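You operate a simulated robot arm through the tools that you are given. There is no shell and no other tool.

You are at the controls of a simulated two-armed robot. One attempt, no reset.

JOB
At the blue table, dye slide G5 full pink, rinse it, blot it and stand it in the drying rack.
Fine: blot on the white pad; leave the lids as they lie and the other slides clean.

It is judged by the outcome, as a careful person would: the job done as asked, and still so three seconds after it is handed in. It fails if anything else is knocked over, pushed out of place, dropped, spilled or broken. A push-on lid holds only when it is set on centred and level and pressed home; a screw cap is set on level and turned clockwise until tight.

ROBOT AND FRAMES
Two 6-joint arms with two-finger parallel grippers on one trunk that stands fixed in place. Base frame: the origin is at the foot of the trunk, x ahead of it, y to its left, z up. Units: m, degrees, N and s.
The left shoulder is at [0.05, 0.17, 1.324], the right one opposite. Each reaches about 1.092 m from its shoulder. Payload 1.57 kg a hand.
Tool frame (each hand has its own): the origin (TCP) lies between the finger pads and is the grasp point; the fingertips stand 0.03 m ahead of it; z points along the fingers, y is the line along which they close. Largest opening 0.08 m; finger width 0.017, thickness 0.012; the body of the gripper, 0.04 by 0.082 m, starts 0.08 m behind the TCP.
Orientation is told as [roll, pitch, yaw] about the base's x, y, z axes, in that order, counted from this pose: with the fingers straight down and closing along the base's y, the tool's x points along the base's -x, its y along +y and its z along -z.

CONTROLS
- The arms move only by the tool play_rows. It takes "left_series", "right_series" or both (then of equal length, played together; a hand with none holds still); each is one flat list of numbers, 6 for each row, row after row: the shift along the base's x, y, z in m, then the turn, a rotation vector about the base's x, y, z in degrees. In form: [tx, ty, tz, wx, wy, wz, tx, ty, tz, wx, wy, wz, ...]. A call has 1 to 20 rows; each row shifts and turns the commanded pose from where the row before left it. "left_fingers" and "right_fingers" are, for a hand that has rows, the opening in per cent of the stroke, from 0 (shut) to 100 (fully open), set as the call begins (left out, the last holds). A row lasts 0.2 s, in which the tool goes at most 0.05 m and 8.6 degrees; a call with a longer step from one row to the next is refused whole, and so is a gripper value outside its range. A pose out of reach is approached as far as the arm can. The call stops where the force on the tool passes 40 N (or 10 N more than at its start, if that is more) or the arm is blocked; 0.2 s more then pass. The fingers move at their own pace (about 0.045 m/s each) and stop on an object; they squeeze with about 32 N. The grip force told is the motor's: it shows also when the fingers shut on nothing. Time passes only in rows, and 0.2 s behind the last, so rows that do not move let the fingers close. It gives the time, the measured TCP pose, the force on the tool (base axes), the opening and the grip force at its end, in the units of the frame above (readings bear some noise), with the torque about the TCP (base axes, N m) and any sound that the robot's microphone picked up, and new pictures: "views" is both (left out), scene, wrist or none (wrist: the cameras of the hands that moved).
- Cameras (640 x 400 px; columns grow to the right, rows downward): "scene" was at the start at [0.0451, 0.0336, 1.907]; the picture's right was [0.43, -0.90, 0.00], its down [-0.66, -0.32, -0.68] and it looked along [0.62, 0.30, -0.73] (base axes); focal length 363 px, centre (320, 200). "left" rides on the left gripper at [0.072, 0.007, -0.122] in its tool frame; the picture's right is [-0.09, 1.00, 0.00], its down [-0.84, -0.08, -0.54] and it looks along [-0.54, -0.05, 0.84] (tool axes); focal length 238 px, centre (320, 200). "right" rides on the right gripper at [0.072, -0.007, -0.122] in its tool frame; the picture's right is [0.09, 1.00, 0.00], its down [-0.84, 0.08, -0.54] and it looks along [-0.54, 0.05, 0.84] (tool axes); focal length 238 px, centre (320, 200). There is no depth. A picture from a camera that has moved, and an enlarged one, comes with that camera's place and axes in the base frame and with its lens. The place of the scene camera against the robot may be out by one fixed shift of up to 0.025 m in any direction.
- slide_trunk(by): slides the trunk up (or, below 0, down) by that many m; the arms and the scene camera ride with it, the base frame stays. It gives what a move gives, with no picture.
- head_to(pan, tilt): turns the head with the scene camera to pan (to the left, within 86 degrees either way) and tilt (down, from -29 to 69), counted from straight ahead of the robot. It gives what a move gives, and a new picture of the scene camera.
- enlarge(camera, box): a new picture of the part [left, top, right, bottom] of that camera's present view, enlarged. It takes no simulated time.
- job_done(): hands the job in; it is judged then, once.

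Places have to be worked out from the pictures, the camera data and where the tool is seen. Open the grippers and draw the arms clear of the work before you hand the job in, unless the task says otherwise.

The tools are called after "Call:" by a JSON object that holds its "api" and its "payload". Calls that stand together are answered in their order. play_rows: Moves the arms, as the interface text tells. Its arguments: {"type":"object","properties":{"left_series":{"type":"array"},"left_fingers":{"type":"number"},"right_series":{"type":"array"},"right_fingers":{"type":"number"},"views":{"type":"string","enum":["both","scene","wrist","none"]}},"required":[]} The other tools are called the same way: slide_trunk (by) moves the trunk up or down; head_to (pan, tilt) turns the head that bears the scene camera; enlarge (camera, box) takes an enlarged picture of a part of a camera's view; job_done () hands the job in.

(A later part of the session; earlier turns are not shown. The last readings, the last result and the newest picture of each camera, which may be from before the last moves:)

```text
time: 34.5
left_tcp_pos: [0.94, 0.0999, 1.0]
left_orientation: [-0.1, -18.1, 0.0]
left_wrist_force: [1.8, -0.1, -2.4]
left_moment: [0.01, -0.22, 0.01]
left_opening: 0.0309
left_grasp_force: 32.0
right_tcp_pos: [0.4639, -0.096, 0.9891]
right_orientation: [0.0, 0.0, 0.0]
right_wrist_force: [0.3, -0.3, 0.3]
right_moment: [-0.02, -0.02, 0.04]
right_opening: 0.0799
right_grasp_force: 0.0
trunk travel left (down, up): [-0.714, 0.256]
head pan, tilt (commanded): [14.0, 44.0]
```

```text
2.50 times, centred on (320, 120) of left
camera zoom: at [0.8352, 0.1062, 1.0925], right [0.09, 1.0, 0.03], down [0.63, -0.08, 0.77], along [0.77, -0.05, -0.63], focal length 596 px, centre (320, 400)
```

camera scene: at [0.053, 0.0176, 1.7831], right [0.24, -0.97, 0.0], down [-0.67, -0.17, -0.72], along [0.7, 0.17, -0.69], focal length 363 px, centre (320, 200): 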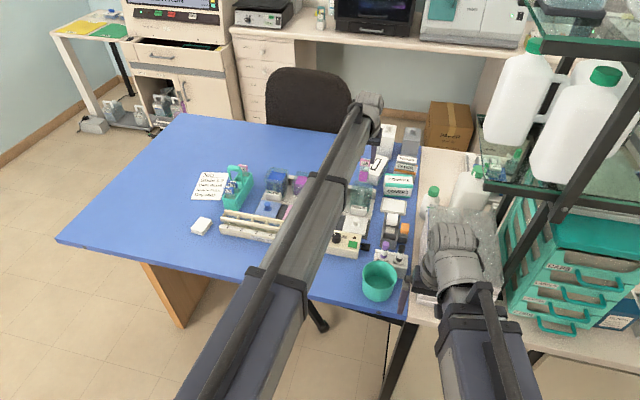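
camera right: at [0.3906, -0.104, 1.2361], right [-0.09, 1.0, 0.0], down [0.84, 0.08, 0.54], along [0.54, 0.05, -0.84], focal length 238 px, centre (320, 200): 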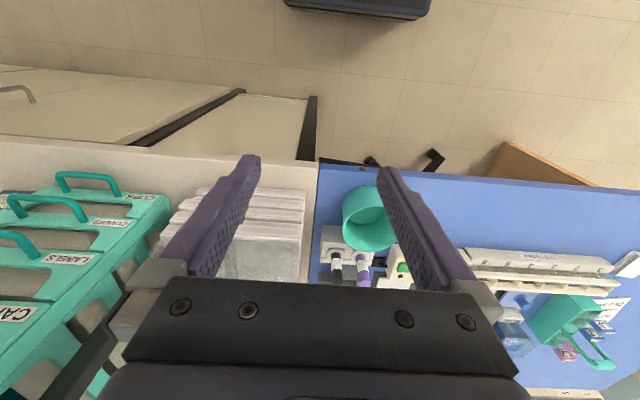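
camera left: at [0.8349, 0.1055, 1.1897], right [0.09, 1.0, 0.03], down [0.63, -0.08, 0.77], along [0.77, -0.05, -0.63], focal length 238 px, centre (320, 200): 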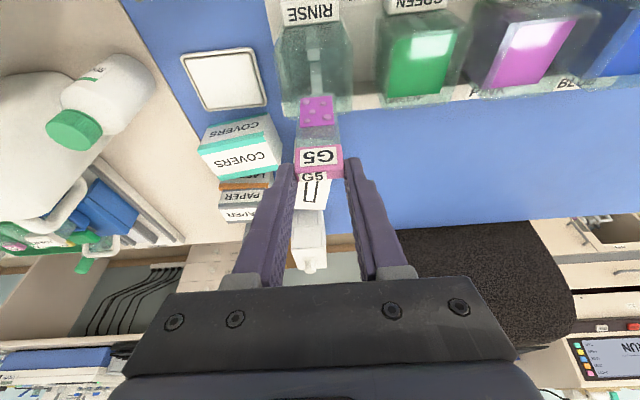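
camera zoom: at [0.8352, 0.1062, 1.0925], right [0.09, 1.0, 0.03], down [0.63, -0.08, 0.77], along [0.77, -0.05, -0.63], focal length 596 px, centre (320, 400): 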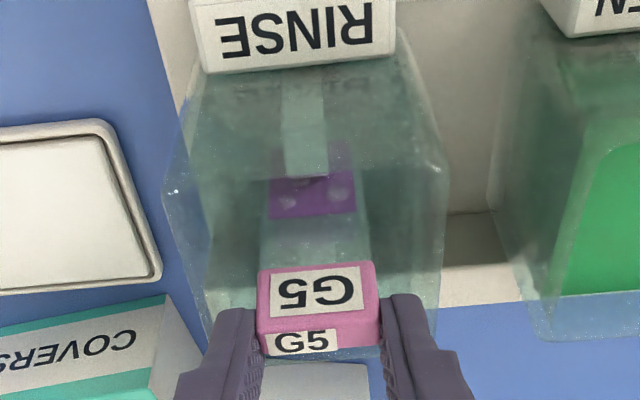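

The slide sits between the ribs in the rinse with almost no force. I shift 0.5 mm forward and let it rinse for about 5 seconds.

Call:
{"api": "play_rows", "payload": {"left_series": [0.0005, 0, 0, 0, 0, 0, 0, 0, 0, 0, 0, 0, 0, 0, 0, 0, 0, 0, 0, 0, 0, 0, 0, 0, 0, 0, 0, 0, 0, 0, 0, 0, 0, 0, 0, 0, 0, 0, 0, 0, 0, 0, 0, 0, 0, 0, 0, 0, 0, 0, 0, 0, 0, 0, 0, 0, 0, 0, 0, 0, 0, 0, 0, 0, 0, 0, 0, 0, 0, 0, 0, 0, 0, 0, 0, 0, 0, 0, 0, 0, 0, 0, 0, 0, 0, 0, 0, 0, 0, 0, 0, 0, 0, 0, 0, 0, 0, 0, 0, 0, 0, 0, 0, 0, 0, 0, 0, 0, 0, 0, 0, 0, 0, 0, 0, 0, 0, 0, 0, 0], "views": "none"}}

Call:
{"api": "enlarge", "payload": {"camera": "left", "box": [270, 50, 370, 150]}}

Call:
{"api": "enlarge", "payload": {"camera": "left", "box": [120, 40, 280, 180]}}

```text
time: 38.7
left_tcp_pos: [0.9412, 0.1004, 0.9992]
left_orientation: [0.0, -18.1, 0.0]
left_wrist_force: [-0.4, 0.2, -0.5]
left_moment: [0.01, 0.01, -0.02]
left_opening: 0.0311
left_grasp_force: 31.8
right_tcp_pos: [0.4637, -0.0968, 0.9892]
right_orientation: [0.0, 0.0, 0.0]
right_wrist_force: [-0.4, 0.2, -0.4]
right_moment: [-0.03, 0.02, 0.02]
right_opening: 0.0799
right_grasp_force: 0.0
trunk travel left (down, up): [-0.714, 0.256]
head pan, tilt (commanded): [14.0, 44.0]
```

```text
4.00 times, centred on (320, 100) of left
camera zoom: at [0.8357, 0.1061, 1.0926], right [0.09, 1.0, 0.03], down [0.63, -0.08, 0.77], along [0.77, -0.05, -0.63], focal length 953 px, centre (320, 600)
```

zoom: 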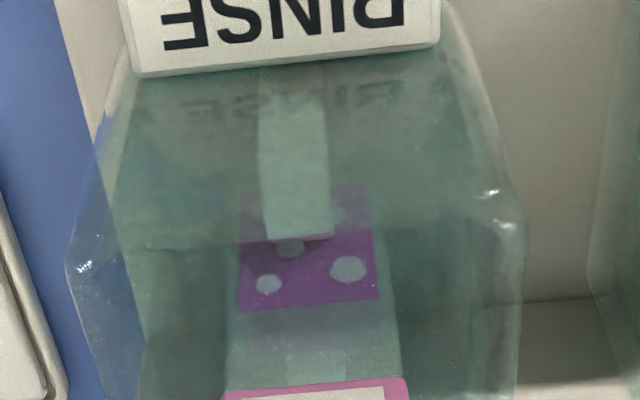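

```text
2.86 times, centred on (200, 110) of left
camera zoom: at [0.8357, 0.1061, 1.0926], right [0.09, 1.0, 0.03], down [0.63, -0.08, 0.77], along [0.77, -0.05, -0.63], focal length 681 px, centre (663, 457)
```

zoom: 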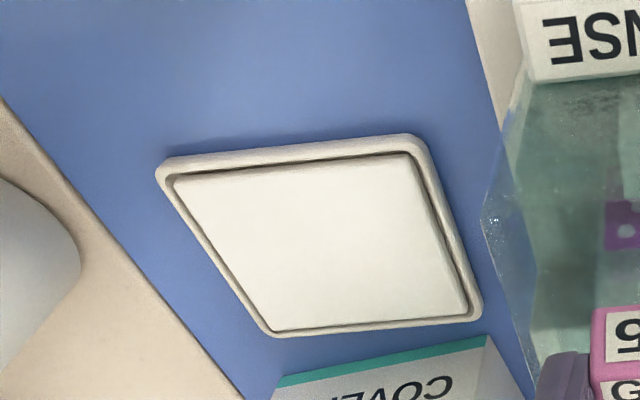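

Rinsed about 4.5 s with the patch still strongly pink. I lift it out and let it drip over the jar for a second, also shifting the right hand a bit further aside to free the way to the pad (centre ≈(0.96, −0.012)).

Call:
{"api": "slide_trunk", "payload": {"by": 0.092}}

Call:
{"api": "play_rows", "payload": {"right_series": [0, -0.015, 0, 0, 0, 0, 0, -0.015, 0, 0, 0, 0, 0, -0.015, 0, 0, 0, 0, 0, -0.015, 0, 0, 0, 0, 0, 0, 0, 0, 0, 0, 0, 0, 0, 0, 0, 0], "views": "both"}}

Call:
{"api": "enlarge", "payload": {"camera": "left", "box": [270, 70, 370, 190]}}

```text
time: 40.0
left_tcp_pos: [0.9409, 0.0998, 1.091]
left_orientation: [0.0, -18.0, 0.0]
left_wrist_force: [0.2, 0.5, -0.1]
left_moment: [0.03, 0.0, -0.02]
left_opening: 0.031
left_grasp_force: 32.0
right_tcp_pos: [0.4639, -0.0973, 1.0809]
right_orientation: [0.0, 0.0, -0.1]
right_wrist_force: [0.2, -0.5, 0.1]
right_moment: [-0.01, 0.03, 0.02]
right_opening: 0.0799
right_grasp_force: 0.0
trunk travel left (down, up): [-0.806, 0.164]
head pan, tilt (commanded): [14.0, 44.0]
```

```text
time: 41.4
left_tcp_pos: [0.9418, 0.0997, 1.0923]
left_orientation: [0.0, -18.2, 0.0]
left_wrist_force: [0.8, -0.1, -0.9]
left_moment: [0.0, 0.01, -0.01]
left_opening: 0.0309
left_grasp_force: 32.0
right_tcp_pos: [0.4648, -0.1587, 1.0803]
right_orientation: [0.0, 0.1, 0.0]
right_wrist_force: [-0.2, -0.4, -0.8]
right_moment: [0.04, 0.02, 0.01]
right_opening: 0.0802
right_grasp_force: 0.1
trunk travel left (down, up): [-0.806, 0.164]
head pan, tilt (commanded): [14.0, 44.0]
camera scene: at [0.0531, 0.0186, 1.7781], right [0.24, -0.97, 0.0], down [-0.67, -0.17, -0.72], along [0.7, 0.17, -0.69], focal length 363 px, centre (320, 200)
camera right: at [0.3914, -0.1647, 1.203], right [-0.09, 1.0, 0.0], down [0.84, 0.08, 0.54], along [0.54, 0.05, -0.84], focal length 238 px, centre (320, 200)
```

scene: 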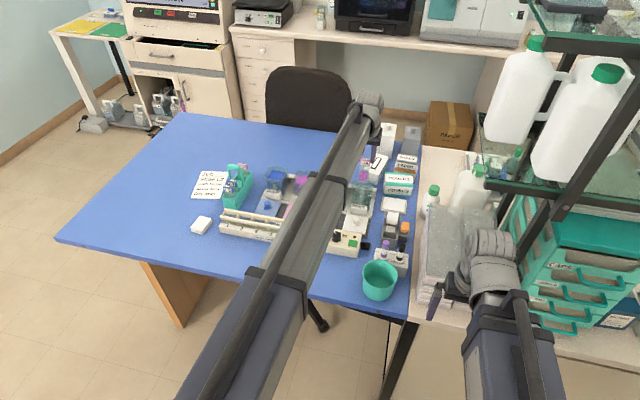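
right: 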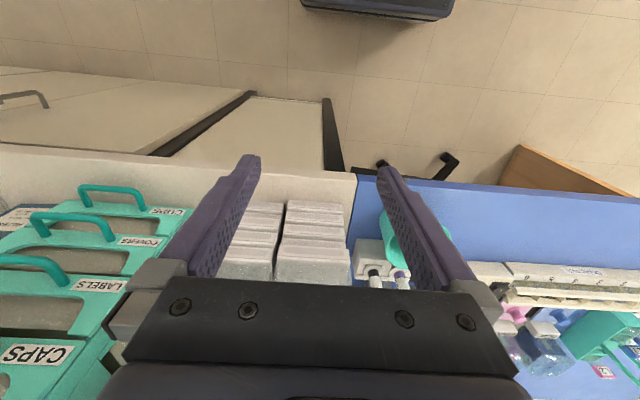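

```text
3.33 times, centred on (320, 130) of left
camera zoom: at [0.8357, 0.106, 1.1846], right [0.09, 1.0, 0.03], down [0.63, -0.08, 0.77], along [0.77, -0.05, -0.63], focal length 794 px, centre (320, 433)
```

zoom: 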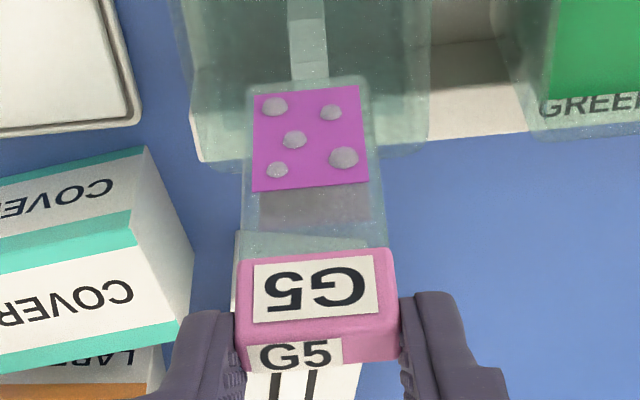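

The droplets have turned from pink to clear — rinsed. Now I carry it level to above the white pad in the tray.

Call:
{"api": "play_rows", "payload": {"left_series": [0, -0.0187, 0, 0, 0, 0, 0.002, -0.0187, 0, 0, 0, 0, 0.003, -0.0187, 0, 0, 0, 0, 0.003, -0.0187, 0, 0, 0, 0, 0.003, -0.0187, 0, 0, 0, 0, 0.0018, -0.0187, 0, 0, 0, 0], "views": "both"}}

Call:
{"api": "enlarge", "payload": {"camera": "left", "box": [200, 20, 440, 200]}}

Call:
{"api": "enlarge", "payload": {"camera": "scene", "box": [340, 100, 460, 230]}}

```text
time: 42.8
left_tcp_pos: [0.9544, -0.0129, 1.0915]
left_orientation: [0.0, -18.1, 0.0]
left_wrist_force: [0.2, -0.4, -0.7]
left_moment: [-0.02, -0.01, -0.02]
left_opening: 0.0311
left_grasp_force: 32.0
right_tcp_pos: [0.4628, -0.1578, 1.0806]
right_orientation: [0.1, 0.1, -0.1]
right_wrist_force: [-0.7, -0.8, 0.5]
right_moment: [-0.01, -0.04, 0.0]
right_opening: 0.0803
right_grasp_force: 0.1
trunk travel left (down, up): [-0.806, 0.164]
head pan, tilt (commanded): [14.0, 44.0]
camera scene: at [0.0531, 0.0183, 1.7781], right [0.24, -0.97, 0.0], down [-0.67, -0.17, -0.72], along [0.7, 0.17, -0.69], focal length 363 px, centre (320, 200)
camera left: at [0.8498, -0.0064, 1.1846], right [0.09, 1.0, 0.03], down [0.63, -0.08, 0.77], along [0.77, -0.05, -0.63], focal length 238 px, centre (320, 200)
```

scene: 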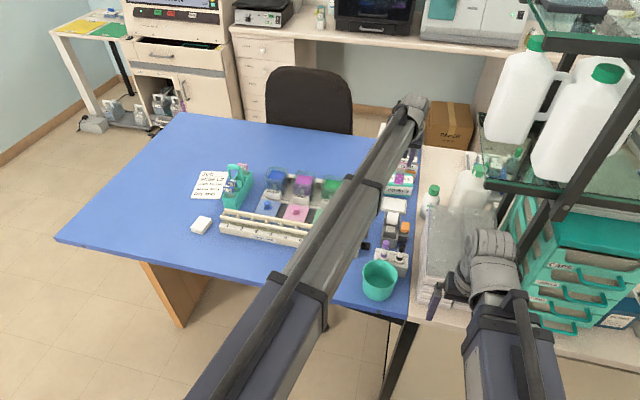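
left: 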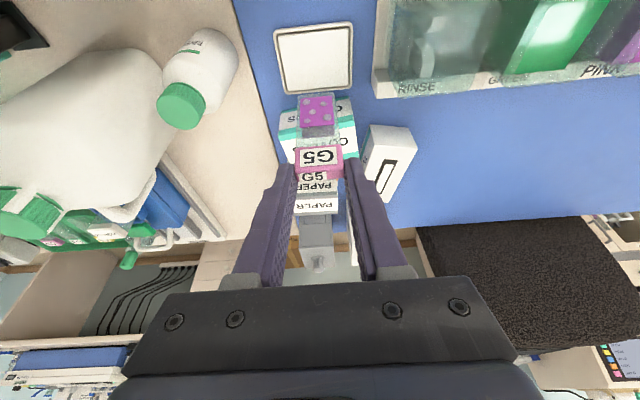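

```text
2.22 times, centred on (320, 110) of left
camera zoom: at [0.8498, -0.0064, 1.1846], right [0.09, 1.0, 0.03], down [0.63, -0.08, 0.77], along [0.77, -0.05, -0.63], focal length 530 px, centre (320, 400)
```

zoom: 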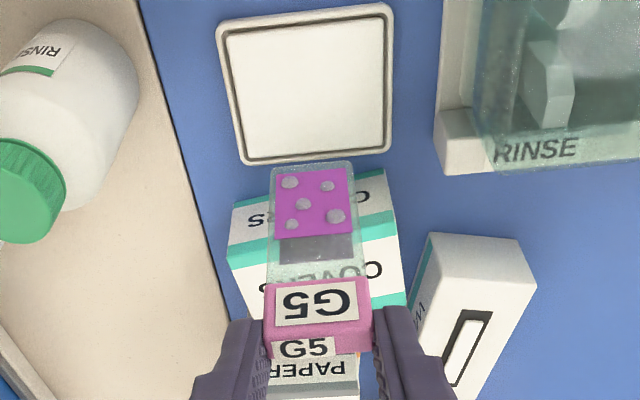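

```text
3.08 times, centred on (400, 165) of scene
camera zoom: at [0.0531, 0.0183, 1.7781], right [0.24, -0.97, 0.0], down [-0.67, -0.17, -0.72], along [0.7, 0.17, -0.69], focal length 1118 px, centre (74, 308)
```

zoom: 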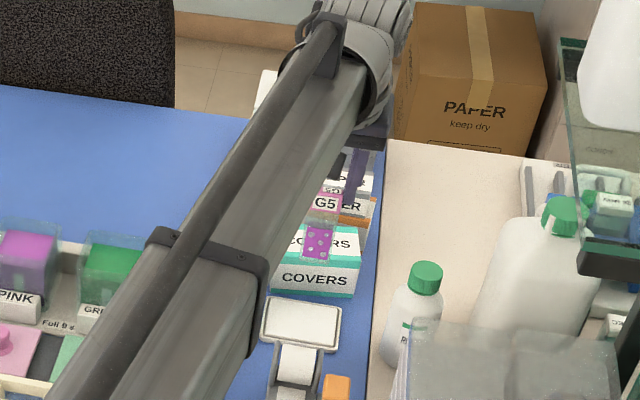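

The slide is over the pad's middle (pad x 0.93–0.99, y −0.05–0.027, top ≈0.89). I lower to about 1 cm above it, then creep down.

Call:
{"api": "slide_trunk", "payload": {"by": -0.085}}

Call:
{"api": "enlarge", "payload": {"camera": "left", "box": [240, 60, 400, 200]}}

```text
time: 44.0
left_tcp_pos: [0.9546, -0.0114, 1.0067]
left_orientation: [0.0, -18.1, 0.0]
left_wrist_force: [-0.3, 0.2, -0.9]
left_moment: [-0.04, 0.01, -0.03]
left_opening: 0.0308
left_grasp_force: 31.6
right_tcp_pos: [0.464, -0.1573, 0.9976]
right_orientation: [0.0, -0.1, 0.1]
right_wrist_force: [0.4, -0.1, 0.8]
right_moment: [0.02, -0.02, 0.0]
right_opening: 0.08
right_grasp_force: 0.0
trunk travel left (down, up): [-0.721, 0.249]
head pan, tilt (commanded): [14.0, 44.0]
```

```text
2.86 times, centred on (320, 130) of left
camera zoom: at [0.8495, -0.0061, 1.0998], right [0.09, 1.0, 0.03], down [0.63, -0.08, 0.77], along [0.77, -0.05, -0.63], focal length 681 px, centre (320, 400)
```

zoom: 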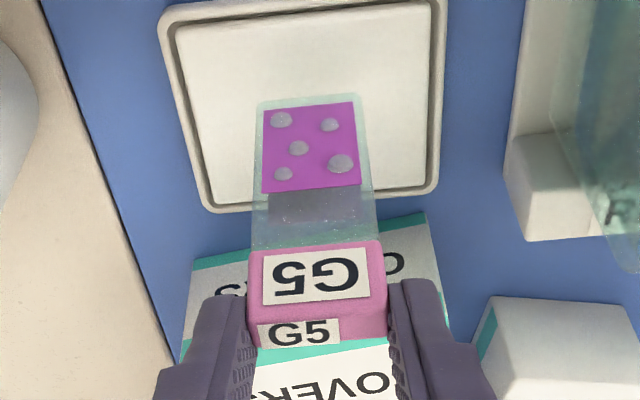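

The slide's lower edge is about 1 cm above the pad. I creep down 8 mm, then in small steps watching the force.

Call:
{"api": "slide_trunk", "payload": {"by": -0.008}}

Call:
{"api": "slide_trunk", "payload": {"by": -0.003}}

Call:
{"api": "enlarge", "payload": {"camera": "left", "box": [240, 60, 400, 200]}}

```text
time: 44.6
left_tcp_pos: [0.9545, -0.0122, 1.0003]
left_orientation: [0.1, -18.2, 0.1]
left_wrist_force: [-0.3, 0.0, 0.2]
left_moment: [0.0, -0.02, 0.0]
left_opening: 0.0309
left_grasp_force: 32.0
right_tcp_pos: [0.4653, -0.1576, 0.9883]
right_orientation: [0.0, -0.1, 0.0]
right_wrist_force: [0.6, 1.0, 0.1]
right_moment: [0.0, -0.01, 0.0]
right_opening: 0.0801
right_grasp_force: 0.0
trunk travel left (down, up): [-0.713, 0.257]
head pan, tilt (commanded): [14.0, 44.0]
```

```text
time: 45.1
left_tcp_pos: [0.9539, -0.0126, 0.9962]
left_orientation: [0.0, -18.1, 0.0]
left_wrist_force: [0.4, 0.3, -0.9]
left_moment: [-0.02, 0.05, -0.05]
left_opening: 0.0312
left_grasp_force: 31.8
right_tcp_pos: [0.4645, -0.1572, 0.9839]
right_orientation: [0.1, 0.1, 0.0]
right_wrist_force: [0.2, 0.0, 0.7]
right_moment: [-0.04, -0.01, -0.02]
right_opening: 0.0802
right_grasp_force: 0.1
trunk travel left (down, up): [-0.71, 0.26]
head pan, tilt (commanded): [14.0, 44.0]
```

```text
2.86 times, centred on (320, 130) of left
camera zoom: at [0.8496, -0.0061, 1.0887], right [0.09, 1.0, 0.03], down [0.63, -0.08, 0.77], along [0.77, -0.05, -0.63], focal length 681 px, centre (320, 400)
```

zoom: 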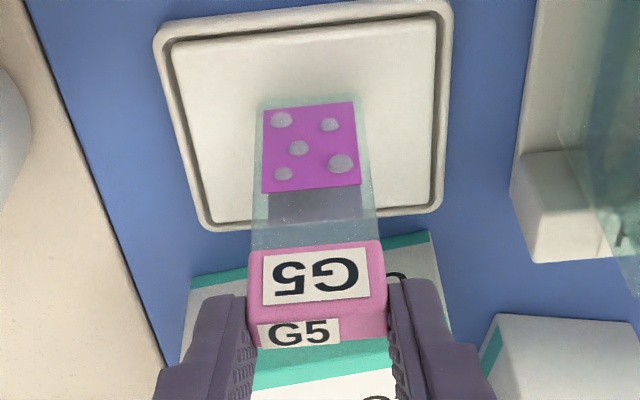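

No contact yet; two more 2 mm steps.

Call:
{"api": "slide_trunk", "payload": {"by": -0.002}}

Call:
{"api": "slide_trunk", "payload": {"by": -0.002}}

```text
time: 45.6
left_tcp_pos: [0.9531, -0.0117, 0.995]
left_orientation: [0.0, -18.1, 0.0]
left_wrist_force: [2.4, -0.2, 12.9]
left_moment: [-0.01, -0.31, -0.01]
left_opening: 0.0309
left_grasp_force: 31.9
right_tcp_pos: [0.4617, -0.1573, 0.9842]
right_orientation: [0.0, -0.1, 0.1]
right_wrist_force: [0.1, 0.3, 0.6]
right_moment: [-0.03, -0.03, -0.01]
right_opening: 0.0801
right_grasp_force: 0.1
trunk travel left (down, up): [-0.708, 0.262]
head pan, tilt (commanded): [14.0, 44.0]
```

```text
time: 46.1
left_tcp_pos: [0.9533, -0.0111, 0.9941]
left_orientation: [-0.2, -18.3, 0.0]
left_wrist_force: [4.4, 0.1, 26.9]
left_moment: [-0.02, -0.55, -0.03]
left_opening: 0.031
left_grasp_force: 32.0
right_tcp_pos: [0.4621, -0.1569, 0.9823]
right_orientation: [0.1, 0.0, 0.0]
right_wrist_force: [0.6, -0.8, 0.1]
right_moment: [0.02, -0.02, -0.01]
right_opening: 0.0802
right_grasp_force: 0.0
trunk travel left (down, up): [-0.706, 0.264]
head pan, tilt (commanded): [14.0, 44.0]
```

Firm contact with the pad (27 N up). I back off 1.5 mm to a lighter press and look.

Call:
{"api": "slide_trunk", "payload": {"by": 0.0015}}

Call:
{"api": "enlarge", "payload": {"camera": "left", "box": [240, 60, 400, 200]}}

```text
time: 46.6
left_tcp_pos: [0.9539, -0.0132, 0.9947]
left_orientation: [0.0, -18.1, 0.0]
left_wrist_force: [1.5, 0.0, 14.5]
left_moment: [0.02, -0.31, -0.02]
left_opening: 0.0311
left_grasp_force: 32.5
right_tcp_pos: [0.4618, -0.1586, 0.9836]
right_orientation: [0.0, -0.1, 0.1]
right_wrist_force: [-0.8, 0.1, 0.3]
right_moment: [0.0, 0.02, 0.03]
right_opening: 0.0801
right_grasp_force: 0.1
trunk travel left (down, up): [-0.708, 0.262]
head pan, tilt (commanded): [14.0, 44.0]
```

```text
2.86 times, centred on (320, 130) of left
camera zoom: at [0.8483, -0.0061, 1.0871], right [0.09, 1.0, 0.03], down [0.63, -0.08, 0.77], along [0.77, -0.05, -0.63], focal length 681 px, centre (320, 400)
```

zoom: 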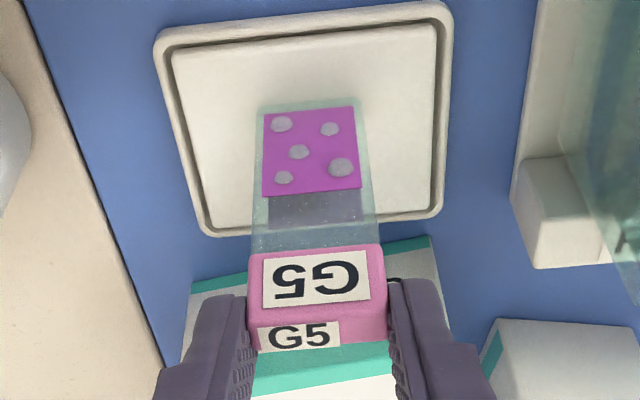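

Droplets still show. I hold the light press for 2 s and look again.

Call:
{"api": "play_rows", "payload": {"left_series": [0, 0, 0, 0, 0, 0, 0, 0, 0, 0, 0, 0, 0, 0, 0, 0, 0, 0, 0, 0, 0, 0, 0, 0, 0, 0, 0, 0, 0, 0, 0, 0, 0, 0, 0, 0, 0, 0, 0, 0, 0, 0, 0, 0, 0, 0, 0, 0, 0, 0, 0, 0, 0, 0, 0, 0, 0, 0, 0, 0], "views": "none"}}

Call:
{"api": "enlarge", "payload": {"camera": "left", "box": [240, 60, 400, 200]}}

```text
time: 48.8
left_tcp_pos: [0.9531, -0.0116, 0.9946]
left_orientation: [0.1, -18.1, 0.0]
left_wrist_force: [-3.5, 0.4, 8.3]
left_moment: [-0.04, 0.22, -0.02]
left_opening: 0.0311
left_grasp_force: 31.4
right_tcp_pos: [0.4639, -0.1569, 0.9821]
right_orientation: [0.1, -0.1, 0.0]
right_wrist_force: [0.4, -0.6, 0.7]
right_moment: [0.02, 0.02, -0.01]
right_opening: 0.0802
right_grasp_force: 0.1
trunk travel left (down, up): [-0.708, 0.262]
head pan, tilt (commanded): [14.0, 44.0]
```

```text
2.86 times, centred on (320, 130) of left
camera zoom: at [0.8486, -0.0061, 1.087], right [0.09, 1.0, 0.03], down [0.63, -0.08, 0.78], along [0.77, -0.05, -0.63], focal length 681 px, centre (320, 400)
```

zoom: 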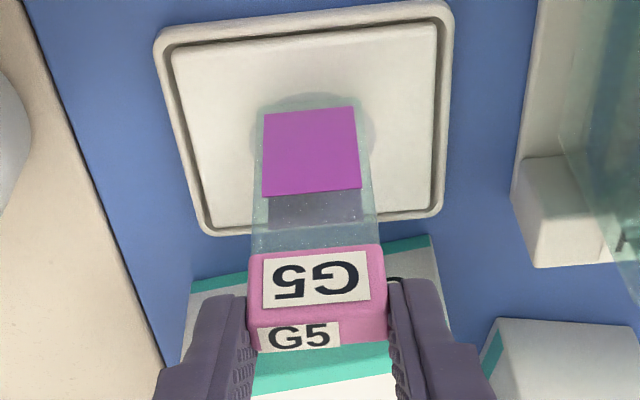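

The droplets are gone and a damp spot shows on the pad — blotted. I lift the slide 0.10 m clear and carry it over towards the drying rack.

Call:
{"api": "slide_trunk", "payload": {"by": 0.1}}

Call:
{"api": "play_rows", "payload": {"left_series": [-0.015, 0.028, 0, 0, 0, 0, -0.018, 0.03, 0, 0, 0, 0, -0.018, 0.03, 0, 0, 0, 0, -0.018, 0.03, 0, 0, 0, 0, -0.018, 0.03, 0, 0, 0, 0, -0.018, 0.03, 0, 0, 0, 0, -0.018, 0.03, 0, 0, 0, 0, -0.018, 0.03, 0, 0, 0, 0, -0.018, 0.03, 0, 0, 0, 0, -0.018, 0.03, 0, 0, 0, 0, -0.018, 0.03, 0, 0, 0, 0, -0.018, 0.03, 0, 0, 0, 0], "views": "both"}}

Call:
{"api": "enlarge", "payload": {"camera": "left", "box": [200, 20, 440, 200]}}

```text
time: 50.2
left_tcp_pos: [0.955, -0.0123, 1.0929]
left_orientation: [0.0, -18.0, 0.0]
left_wrist_force: [0.2, -0.5, -0.9]
left_moment: [0.0, -0.03, 0.01]
left_opening: 0.031
left_grasp_force: 31.8
right_tcp_pos: [0.4647, -0.1566, 1.0822]
right_orientation: [0.1, 0.1, 0.0]
right_wrist_force: [0.0, -0.4, 1.4]
right_moment: [-0.02, 0.02, -0.02]
right_opening: 0.08
right_grasp_force: 0.1
trunk travel left (down, up): [-0.808, 0.162]
head pan, tilt (commanded): [14.0, 44.0]
```

```text
time: 52.8
left_tcp_pos: [0.7423, 0.3478, 1.0947]
left_orientation: [0.0, -18.1, -0.1]
left_wrist_force: [-0.3, 0.5, -0.6]
left_moment: [0.02, 0.02, -0.01]
left_opening: 0.0309
left_grasp_force: 31.9
right_tcp_pos: [0.4629, -0.1576, 1.0827]
right_orientation: [-0.1, 0.0, 0.0]
right_wrist_force: [-0.2, 0.7, -0.3]
right_moment: [-0.03, 0.0, -0.01]
right_opening: 0.08
right_grasp_force: 0.1
trunk travel left (down, up): [-0.808, 0.162]
head pan, tilt (commanded): [14.0, 44.0]
camera scene: at [0.0526, 0.0194, 1.7796], right [0.24, -0.97, 0.0], down [-0.67, -0.17, -0.72], along [0.7, 0.17, -0.69], focal length 363 px, centre (320, 200)
camera left: at [0.6373, 0.3538, 1.1861], right [0.09, 1.0, 0.03], down [0.63, -0.08, 0.78], along [0.77, -0.05, -0.63], focal length 238 px, centre (320, 200)
```

scene: 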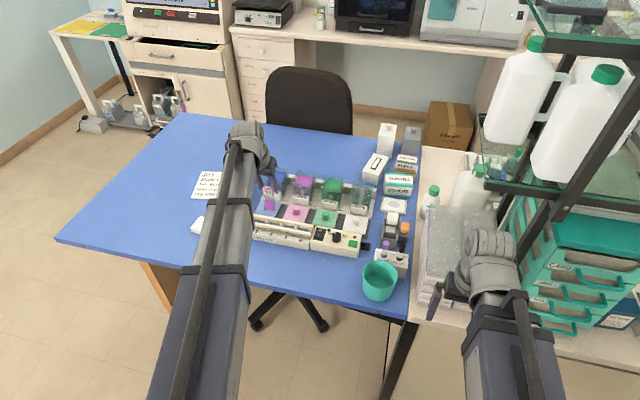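
left: 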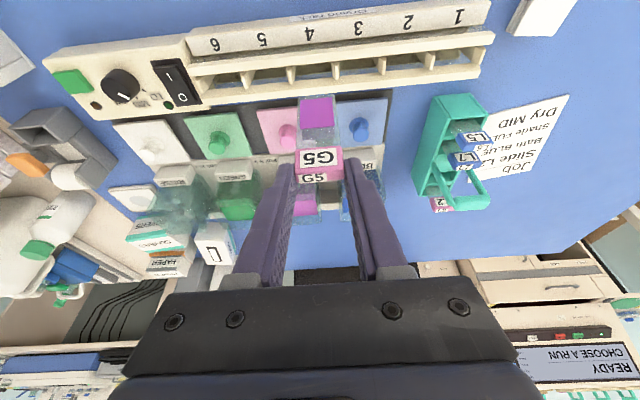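

```text
2.22 times, centred on (320, 110) of left
camera zoom: at [0.6373, 0.3538, 1.1861], right [0.09, 1.0, 0.03], down [0.63, -0.08, 0.78], along [0.77, -0.05, -0.63], focal length 530 px, centre (320, 400)
```

zoom: 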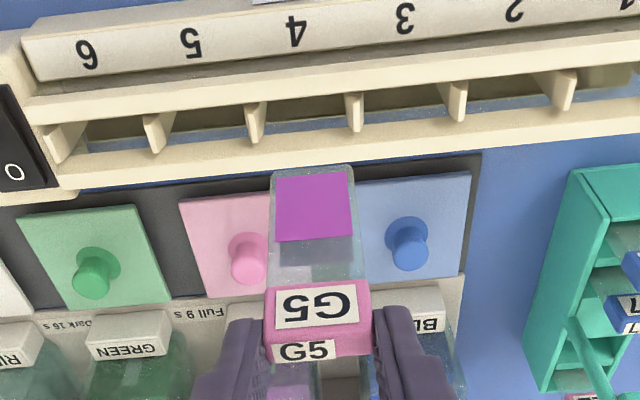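

The rack is well in view: rail tops ≈0.932, slot gap x≈0.734–0.751, dividers at y≈0.322, 0.3685, 0.415 — slot 4 is centred at y≈0.345. I zoom in on the slide's lower end to check its fit and position.

Call:
{"api": "enlarge", "payload": {"camera": "left", "box": [280, 50, 360, 130]}}

Call:
{"api": "enlarge", "payload": {"camera": "scene", "box": [230, 150, 370, 270]}}

```text
5.00 times, centred on (320, 90) of left
camera zoom: at [0.6373, 0.3538, 1.1861], right [0.09, 1.0, 0.03], down [0.63, -0.08, 0.78], along [0.77, -0.05, -0.63], focal length 1192 px, centre (320, 750)
```

zoom: 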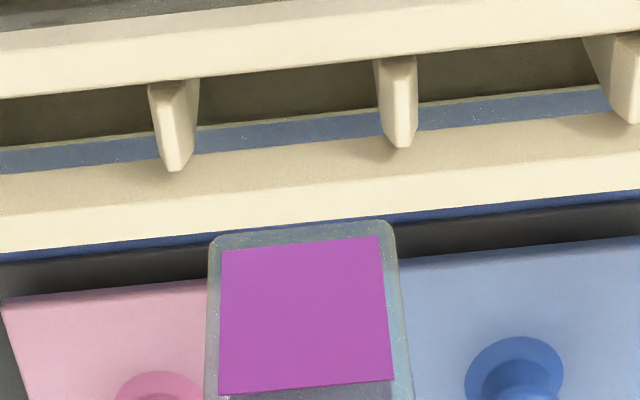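

```text
3.33 times, centred on (300, 210) of scene
camera zoom: at [0.0526, 0.0194, 1.7796], right [0.24, -0.97, 0.0], down [-0.67, -0.17, -0.72], along [0.7, 0.17, -0.69], focal length 1211 px, centre (387, 167)
```

zoom: 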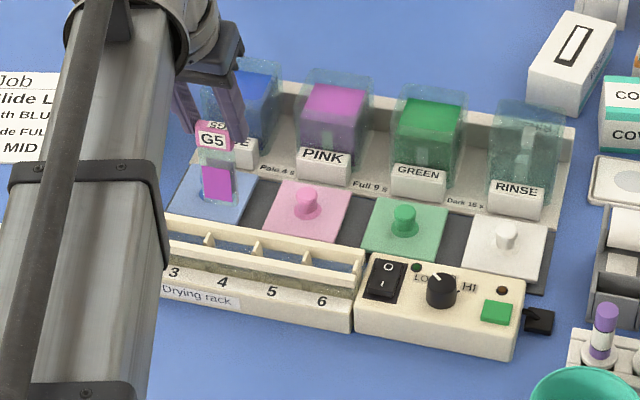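

I lower 35 mm (slide end ≈0.955, still above the rails) to get a second view for triangulating the rails accurately.

Call:
{"api": "slide_trunk", "payload": {"by": -0.03}}

Call:
{"api": "enlarge", "payload": {"camera": "left", "box": [280, 60, 360, 140]}}

Call:
{"api": "enlarge", "payload": {"camera": "left", "box": [200, 20, 440, 200]}}

Call:
{"api": "enlarge", "payload": {"camera": "scene", "box": [230, 150, 330, 250]}}

```text
time: 53.5
left_tcp_pos: [0.7419, 0.3477, 1.0636]
left_orientation: [0.0, -18.1, 0.0]
left_wrist_force: [1.0, -0.3, -0.5]
left_moment: [0.01, 0.01, 0.01]
left_opening: 0.0311
left_grasp_force: 31.9
right_tcp_pos: [0.4639, -0.1574, 1.0525]
right_orientation: [-0.1, 0.1, 0.0]
right_wrist_force: [-0.1, -0.4, -0.2]
right_moment: [0.03, -0.03, 0.0]
right_opening: 0.0803
right_grasp_force: 0.0
trunk travel left (down, up): [-0.778, 0.192]
head pan, tilt (commanded): [14.0, 44.0]
```

```text
5.00 times, centred on (320, 100) of left
camera zoom: at [0.6375, 0.3535, 1.1562], right [0.09, 1.0, 0.03], down [0.63, -0.08, 0.78], along [0.77, -0.05, -0.63], focal length 1192 px, centre (320, 700)
```

zoom: 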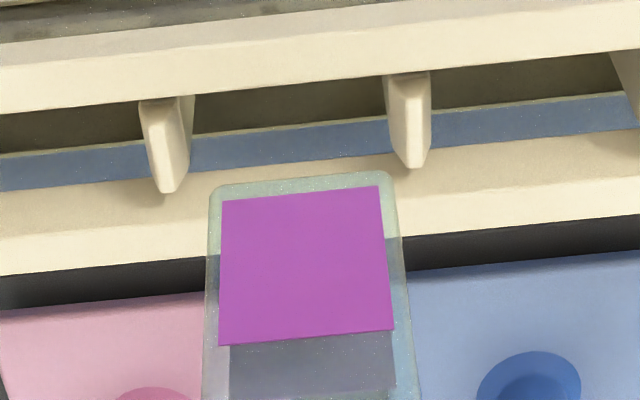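

```text
2.22 times, centred on (320, 110) of left
camera zoom: at [0.6375, 0.3535, 1.1562], right [0.09, 1.0, 0.03], down [0.63, -0.08, 0.78], along [0.77, -0.05, -0.63], focal length 530 px, centre (320, 400)
```

zoom: 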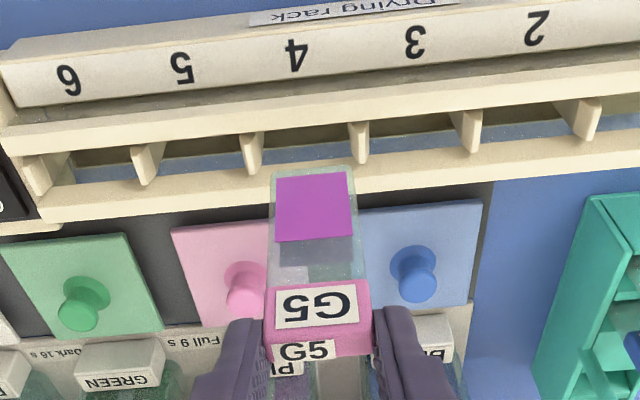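

```text
4.00 times, centred on (280, 200) of scene
camera zoom: at [0.0527, 0.0188, 1.7496], right [0.24, -0.97, 0.0], down [-0.67, -0.17, -0.72], along [0.7, 0.17, -0.69], focal length 1453 px, centre (480, 200)
```

zoom: 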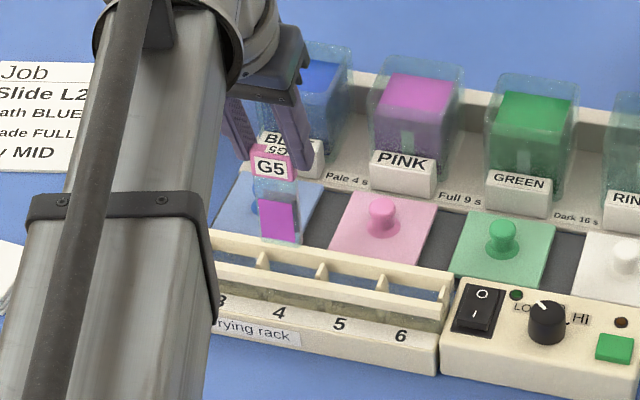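

Triangulated: rail tops ≈0.94, gap x≈0.731–0.752, slot 4's dividers at y≈0.319 and 0.368, slide now at x 0.7376–0.746, y≈0.347. I shift 3.6 mm to centre it in slot 4 and lower it part-way between the rails.

Call:
{"api": "play_rows", "payload": {"left_series": [-0.0003, -0.0018, 0, 0, 0, 0, -0.0002, -0.0018, 0, 0, 0, 0, 0, 0, 0, 0, 0, 0], "views": "none"}}

Call:
{"api": "slide_trunk", "payload": {"by": -0.02}}

Call:
{"api": "enlarge", "payload": {"camera": "left", "box": [270, 60, 370, 160]}}

Call:
{"api": "enlarge", "payload": {"camera": "scene", "box": [260, 170, 330, 240]}}

```text
time: 54.3
left_tcp_pos: [0.743, 0.3427, 1.0633]
left_orientation: [0.0, -18.1, 0.0]
left_wrist_force: [-0.2, -0.2, -0.9]
left_moment: [0.01, -0.02, -0.02]
left_opening: 0.0309
left_grasp_force: 32.4
right_tcp_pos: [0.4629, -0.1574, 1.0525]
right_orientation: [0.0, 0.0, 0.0]
right_wrist_force: [-0.1, -0.5, -0.3]
right_moment: [0.01, -0.03, -0.02]
right_opening: 0.08
right_grasp_force: 0.1
trunk travel left (down, up): [-0.778, 0.192]
head pan, tilt (commanded): [14.0, 44.0]
```

```text
time: 55.0
left_tcp_pos: [0.7419, 0.3435, 1.0426]
left_orientation: [-0.1, -18.1, -0.1]
left_wrist_force: [-0.1, 0.1, -1.5]
left_moment: [0.0, 0.01, -0.03]
left_opening: 0.0311
left_grasp_force: 32.2
right_tcp_pos: [0.4647, -0.1573, 1.0321]
right_orientation: [0.0, 0.0, 0.0]
right_wrist_force: [0.6, 0.1, 0.5]
right_moment: [0.02, 0.01, 0.01]
right_opening: 0.08
right_grasp_force: 0.1
trunk travel left (down, up): [-0.758, 0.212]
head pan, tilt (commanded): [14.0, 44.0]
```

```text
4.00 times, centred on (320, 110) of left
camera zoom: at [0.6371, 0.3498, 1.1362], right [0.09, 1.0, 0.03], down [0.63, -0.08, 0.78], along [0.77, -0.05, -0.63], focal length 953 px, centre (320, 560)
```

zoom: 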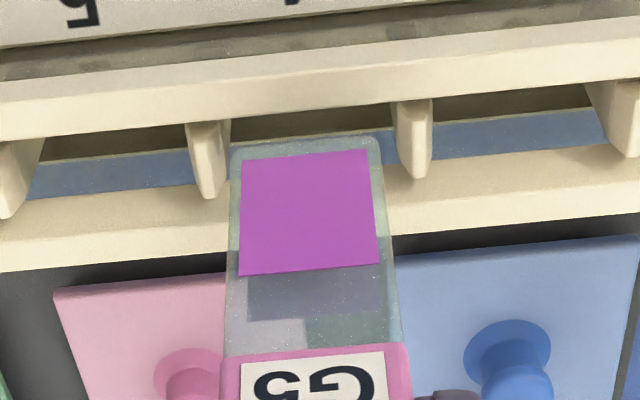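

```text
5.71 times, centred on (295, 205) of scene
camera zoom: at [0.0528, 0.0187, 1.7296], right [0.24, -0.97, 0.0], down [-0.67, -0.17, -0.72], along [0.7, 0.17, -0.69], focal length 2076 px, centre (463, 171)
```

zoom: 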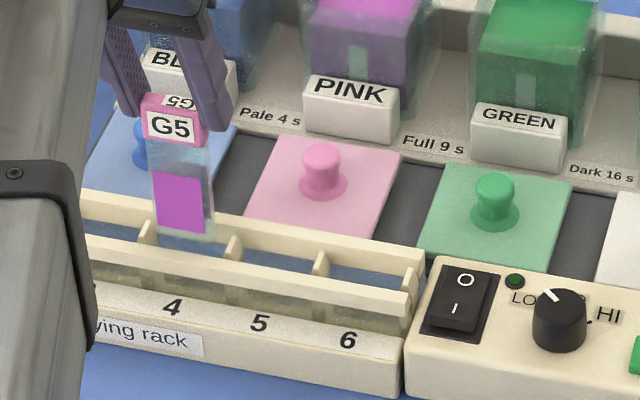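

The slide end is centred between the dividers and between the two rails. I lower 25 mm more into the slot and check the force.

Call:
{"api": "slide_trunk", "payload": {"by": -0.025}}

Call:
{"api": "enlarge", "payload": {"camera": "left", "box": [270, 60, 370, 160]}}

Call:
{"api": "enlarge", "payload": {"camera": "scene", "box": [260, 160, 330, 230]}}

```text
time: 55.7
left_tcp_pos: [0.7447, 0.3438, 1.0178]
left_orientation: [0.0, -18.1, 0.0]
left_wrist_force: [7.3, -0.1, -4.4]
left_moment: [0.01, -0.82, 0.04]
left_opening: 0.0307
left_grasp_force: 32.9
right_tcp_pos: [0.4636, -0.1561, 1.0073]
right_orientation: [0.0, 0.1, 0.1]
right_wrist_force: [-0.2, -0.8, -1.0]
right_moment: [0.03, 0.04, 0.01]
right_opening: 0.0801
right_grasp_force: 0.0
trunk travel left (down, up): [-0.733, 0.237]
head pan, tilt (commanded): [14.0, 44.0]
```

```text
4.00 times, centred on (320, 110) of left
camera zoom: at [0.6388, 0.3498, 1.1104], right [0.09, 1.0, 0.03], down [0.63, -0.08, 0.78], along [0.77, -0.05, -0.63], focal length 953 px, centre (320, 560)
```

zoom: 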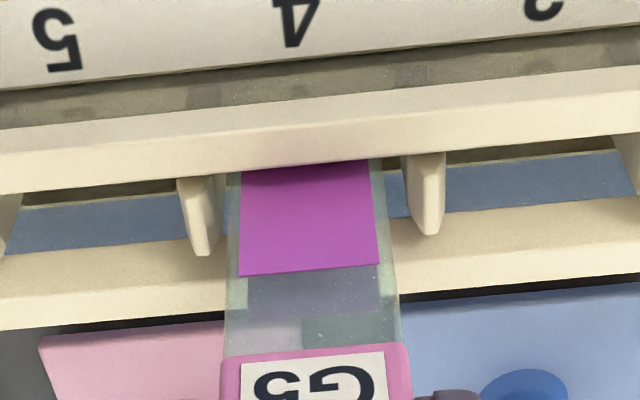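

```text
5.71 times, centred on (295, 195) of scene
camera zoom: at [0.0543, 0.0189, 1.7044], right [0.24, -0.97, 0.0], down [-0.67, -0.17, -0.72], along [0.7, 0.17, -0.7], focal length 2076 px, centre (463, 229)
```

zoom: 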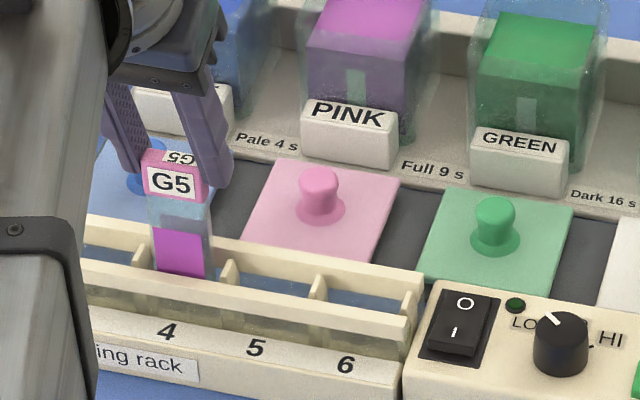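

A light push in +x (7 N at the slide's lower end) shows the slot narrows on the near side. I ease 2.5 mm forward.

Call:
{"api": "play_rows", "payload": {"left_series": [0.0015, 0, 0, 0, 0, 0, 0.001, 0, 0, 0, 0, 0, 0, 0, 0, 0, 0, 0], "views": "none"}}

Call:
{"api": "enlarge", "payload": {"camera": "left", "box": [270, 60, 370, 160]}}

```text
time: 56.5
left_tcp_pos: [0.7452, 0.3455, 1.0195]
left_orientation: [0.1, -18.1, 0.0]
left_wrist_force: [0.6, -0.5, -1.2]
left_moment: [0.01, -0.01, 0.0]
left_opening: 0.0309
left_grasp_force: 31.5
right_tcp_pos: [0.4642, -0.1571, 1.0075]
right_orientation: [0.0, -0.1, 0.1]
right_wrist_force: [0.6, -0.6, 0.8]
right_moment: [0.01, -0.01, -0.05]
right_opening: 0.0799
right_grasp_force: 0.0
trunk travel left (down, up): [-0.733, 0.237]
head pan, tilt (commanded): [14.0, 44.0]
```

```text
4.00 times, centred on (320, 110) of left
camera zoom: at [0.6396, 0.3503, 1.1112], right [0.09, 1.0, 0.03], down [0.63, -0.08, 0.77], along [0.77, -0.05, -0.63], focal length 953 px, centre (320, 560)
```

zoom: 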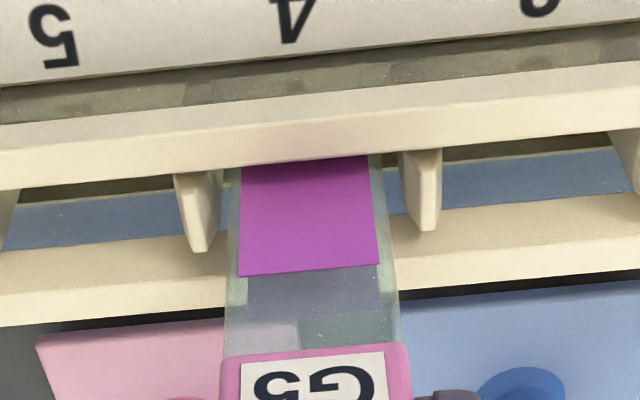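

Force is gone. I add 1 mm forward for margin and lower in small steps.

Call:
{"api": "play_rows", "payload": {"left_series": [0.001, 0, 0, 0, 0, 0], "views": "none"}}

Call:
{"api": "slide_trunk", "payload": {"by": -0.008}}

```text
time: 56.9
left_tcp_pos: [0.7464, 0.344, 1.0182]
left_orientation: [0.0, -18.2, 0.0]
left_wrist_force: [-0.3, 0.9, -0.5]
left_moment: [0.0, 0.0, -0.01]
left_opening: 0.031
left_grasp_force: 32.1
right_tcp_pos: [0.4634, -0.1574, 1.0068]
right_orientation: [0.0, 0.0, 0.1]
right_wrist_force: [0.3, 0.6, 0.9]
right_moment: [-0.03, 0.01, -0.01]
right_opening: 0.0801
right_grasp_force: 0.0
trunk travel left (down, up): [-0.733, 0.237]
head pan, tilt (commanded): [14.0, 44.0]
```

```text
time: 57.5
left_tcp_pos: [0.747, 0.3437, 1.011]
left_orientation: [0.0, -18.1, 0.1]
left_wrist_force: [1.3, 0.3, -0.7]
left_moment: [0.04, 0.01, 0.02]
left_opening: 0.0309
left_grasp_force: 32.0
right_tcp_pos: [0.4641, -0.1579, 1.0]
right_orientation: [0.0, 0.0, 0.0]
right_wrist_force: [-0.5, -0.6, 0.2]
right_moment: [0.01, -0.01, 0.06]
right_opening: 0.0799
right_grasp_force: 0.1
trunk travel left (down, up): [-0.725, 0.245]
head pan, tilt (commanded): [14.0, 44.0]
```

No force. Down 6 mm more, then 4 mm.

Call:
{"api": "slide_trunk", "payload": {"by": -0.006}}

Call:
{"api": "slide_trunk", "payload": {"by": -0.003}}

Call:
{"api": "enlarge", "payload": {"camera": "left", "box": [260, 60, 380, 180]}}

```text
time: 58.0
left_tcp_pos: [0.7462, 0.3445, 1.0047]
left_orientation: [0.1, -18.0, 0.0]
left_wrist_force: [0.2, -0.4, -0.7]
left_moment: [-0.01, -0.01, 0.0]
left_opening: 0.031
left_grasp_force: 31.8
right_tcp_pos: [0.4642, -0.1578, 0.9943]
right_orientation: [0.0, 0.1, 0.0]
right_wrist_force: [-0.3, -0.4, 0.0]
right_moment: [0.0, -0.04, 0.01]
right_opening: 0.0799
right_grasp_force: 0.1
trunk travel left (down, up): [-0.719, 0.251]
head pan, tilt (commanded): [14.0, 44.0]
```

```text
time: 58.5
left_tcp_pos: [0.7464, 0.3425, 1.0006]
left_orientation: [-0.1, -18.0, 0.0]
left_wrist_force: [0.0, -0.2, -0.8]
left_moment: [0.02, -0.02, -0.03]
left_opening: 0.0309
left_grasp_force: 32.0
right_tcp_pos: [0.4629, -0.157, 0.9906]
right_orientation: [0.1, 0.0, 0.0]
right_wrist_force: [-0.5, -0.7, -0.4]
right_moment: [0.01, 0.03, 0.01]
right_opening: 0.0799
right_grasp_force: 0.1
trunk travel left (down, up): [-0.716, 0.254]
head pan, tilt (commanded): [14.0, 44.0]
```

```text
3.33 times, centred on (320, 120) of left
camera zoom: at [0.6407, 0.3496, 1.0941], right [0.09, 1.0, 0.03], down [0.63, -0.08, 0.78], along [0.77, -0.05, -0.63], focal length 794 px, centre (320, 467)
```

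zoom: 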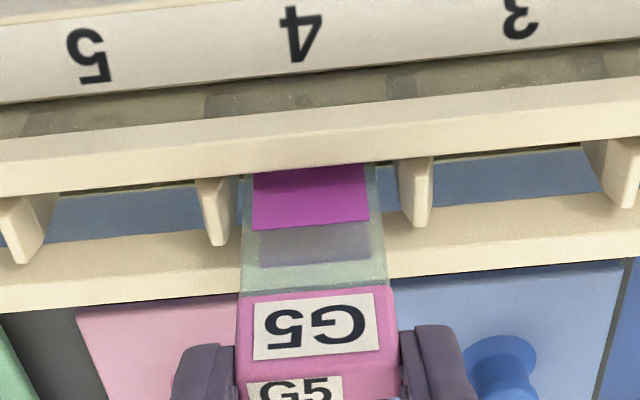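

Still free. Continue in 2–3 mm steps until it meets the rack floor.

Call:
{"api": "slide_trunk", "payload": {"by": -0.003}}

Call:
{"api": "slide_trunk", "payload": {"by": -0.0025}}

```text
time: 59.1
left_tcp_pos: [0.7454, 0.344, 0.9978]
left_orientation: [-0.1, -18.1, 0.0]
left_wrist_force: [1.0, 0.3, 0.4]
left_moment: [-0.04, 0.01, -0.02]
left_opening: 0.0308
left_grasp_force: 32.1
right_tcp_pos: [0.4639, -0.1573, 0.9871]
right_orientation: [0.0, 0.1, 0.0]
right_wrist_force: [-0.5, -0.1, -0.4]
right_moment: [0.01, 0.03, -0.03]
right_opening: 0.08
right_grasp_force: 0.0
trunk travel left (down, up): [-0.713, 0.257]
head pan, tilt (commanded): [14.0, 44.0]
```

```text
time: 59.6
left_tcp_pos: [0.7466, 0.3438, 0.9957]
left_orientation: [0.0, -18.0, -0.1]
left_wrist_force: [1.0, 0.2, -1.0]
left_moment: [0.0, -0.01, 0.02]
left_opening: 0.0309
left_grasp_force: 32.3
right_tcp_pos: [0.4641, -0.1576, 0.9859]
right_orientation: [0.0, 0.0, 0.1]
right_wrist_force: [-0.1, 0.1, -0.4]
right_moment: [0.0, -0.01, 0.04]
right_opening: 0.0799
right_grasp_force: 0.1
trunk travel left (down, up): [-0.71, 0.26]
head pan, tilt (commanded): [14.0, 44.0]
```

Call:
{"api": "slide_trunk", "payload": {"by": -0.002}}

Call:
{"api": "slide_trunk", "payload": {"by": -0.002}}

```text
time: 60.1
left_tcp_pos: [0.7455, 0.3434, 0.9943]
left_orientation: [0.1, -18.1, 0.1]
left_wrist_force: [-0.3, 0.8, -0.9]
left_moment: [-0.03, 0.02, -0.02]
left_opening: 0.0309
left_grasp_force: 31.9
right_tcp_pos: [0.4632, -0.1576, 0.9829]
right_orientation: [-0.1, 0.0, 0.0]
right_wrist_force: [-0.5, -0.2, 0.1]
right_moment: [-0.01, -0.02, 0.02]
right_opening: 0.08
right_grasp_force: 0.2
trunk travel left (down, up): [-0.708, 0.262]
head pan, tilt (commanded): [14.0, 44.0]
```

```text
time: 60.6
left_tcp_pos: [0.7459, 0.3455, 0.9921]
left_orientation: [0.1, -18.1, 0.1]
left_wrist_force: [-0.7, -0.6, -1.0]
left_moment: [0.01, -0.01, 0.05]
left_opening: 0.0312
left_grasp_force: 31.8
right_tcp_pos: [0.4637, -0.158, 0.9809]
right_orientation: [-0.1, 0.1, 0.0]
right_wrist_force: [0.5, 0.3, -0.5]
right_moment: [0.0, -0.03, 0.0]
right_opening: 0.08
right_grasp_force: 0.1
trunk travel left (down, up): [-0.706, 0.264]
head pan, tilt (commanded): [14.0, 44.0]
```

Call:
{"api": "slide_trunk", "payload": {"by": -0.002}}

Call:
{"api": "slide_trunk", "payload": {"by": -0.002}}

Call:
{"api": "enlarge", "payload": {"camera": "left", "box": [260, 60, 380, 180]}}

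Call:
{"api": "enlarge", "payload": {"camera": "scene", "box": [250, 150, 320, 220]}}

```text
time: 61.1
left_tcp_pos: [0.7454, 0.3443, 0.9895]
left_orientation: [0.0, -18.2, 0.0]
left_wrist_force: [-0.6, 0.9, -0.9]
left_moment: [-0.02, 0.0, -0.04]
left_opening: 0.0307
left_grasp_force: 32.2
right_tcp_pos: [0.4639, -0.1564, 0.9788]
right_orientation: [0.0, -0.1, 0.0]
right_wrist_force: [0.9, -0.5, -0.9]
right_moment: [0.0, 0.04, -0.01]
right_opening: 0.08
right_grasp_force: 0.1
trunk travel left (down, up): [-0.704, 0.266]
head pan, tilt (commanded): [14.0, 44.0]
```

```text
time: 61.7
left_tcp_pos: [0.7457, 0.3443, 0.9899]
left_orientation: [0.1, -18.3, 0.0]
left_wrist_force: [1.8, 0.3, 15.1]
left_moment: [0.08, -0.31, 0.03]
left_opening: 0.0309
left_grasp_force: 32.3
right_tcp_pos: [0.4616, -0.1586, 0.9777]
right_orientation: [0.1, -0.1, 0.0]
right_wrist_force: [-0.9, -0.5, 1.0]
right_moment: [0.01, -0.03, -0.01]
right_opening: 0.0799
right_grasp_force: 0.1
trunk travel left (down, up): [-0.702, 0.268]
head pan, tilt (commanded): [14.0, 44.0]
```

```text
3.33 times, centred on (320, 120) of left
camera zoom: at [0.6401, 0.3494, 1.0816], right [0.09, 1.0, 0.03], down [0.62, -0.08, 0.78], along [0.78, -0.05, -0.63], focal length 794 px, centre (320, 467)
```

zoom: 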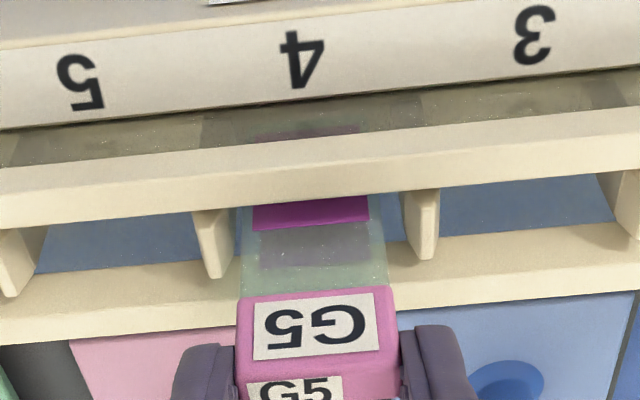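

```text
5.71 times, centred on (285, 185) of scene
camera zoom: at [0.0515, 0.0181, 1.6744], right [0.24, -0.97, 0.0], down [-0.67, -0.17, -0.72], along [0.7, 0.17, -0.69], focal length 2076 px, centre (520, 286)
```

zoom: 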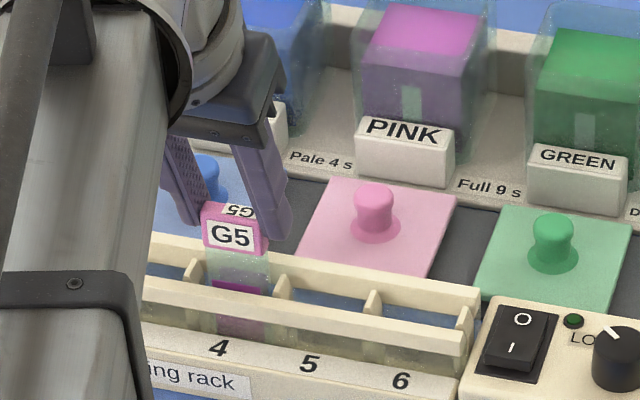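

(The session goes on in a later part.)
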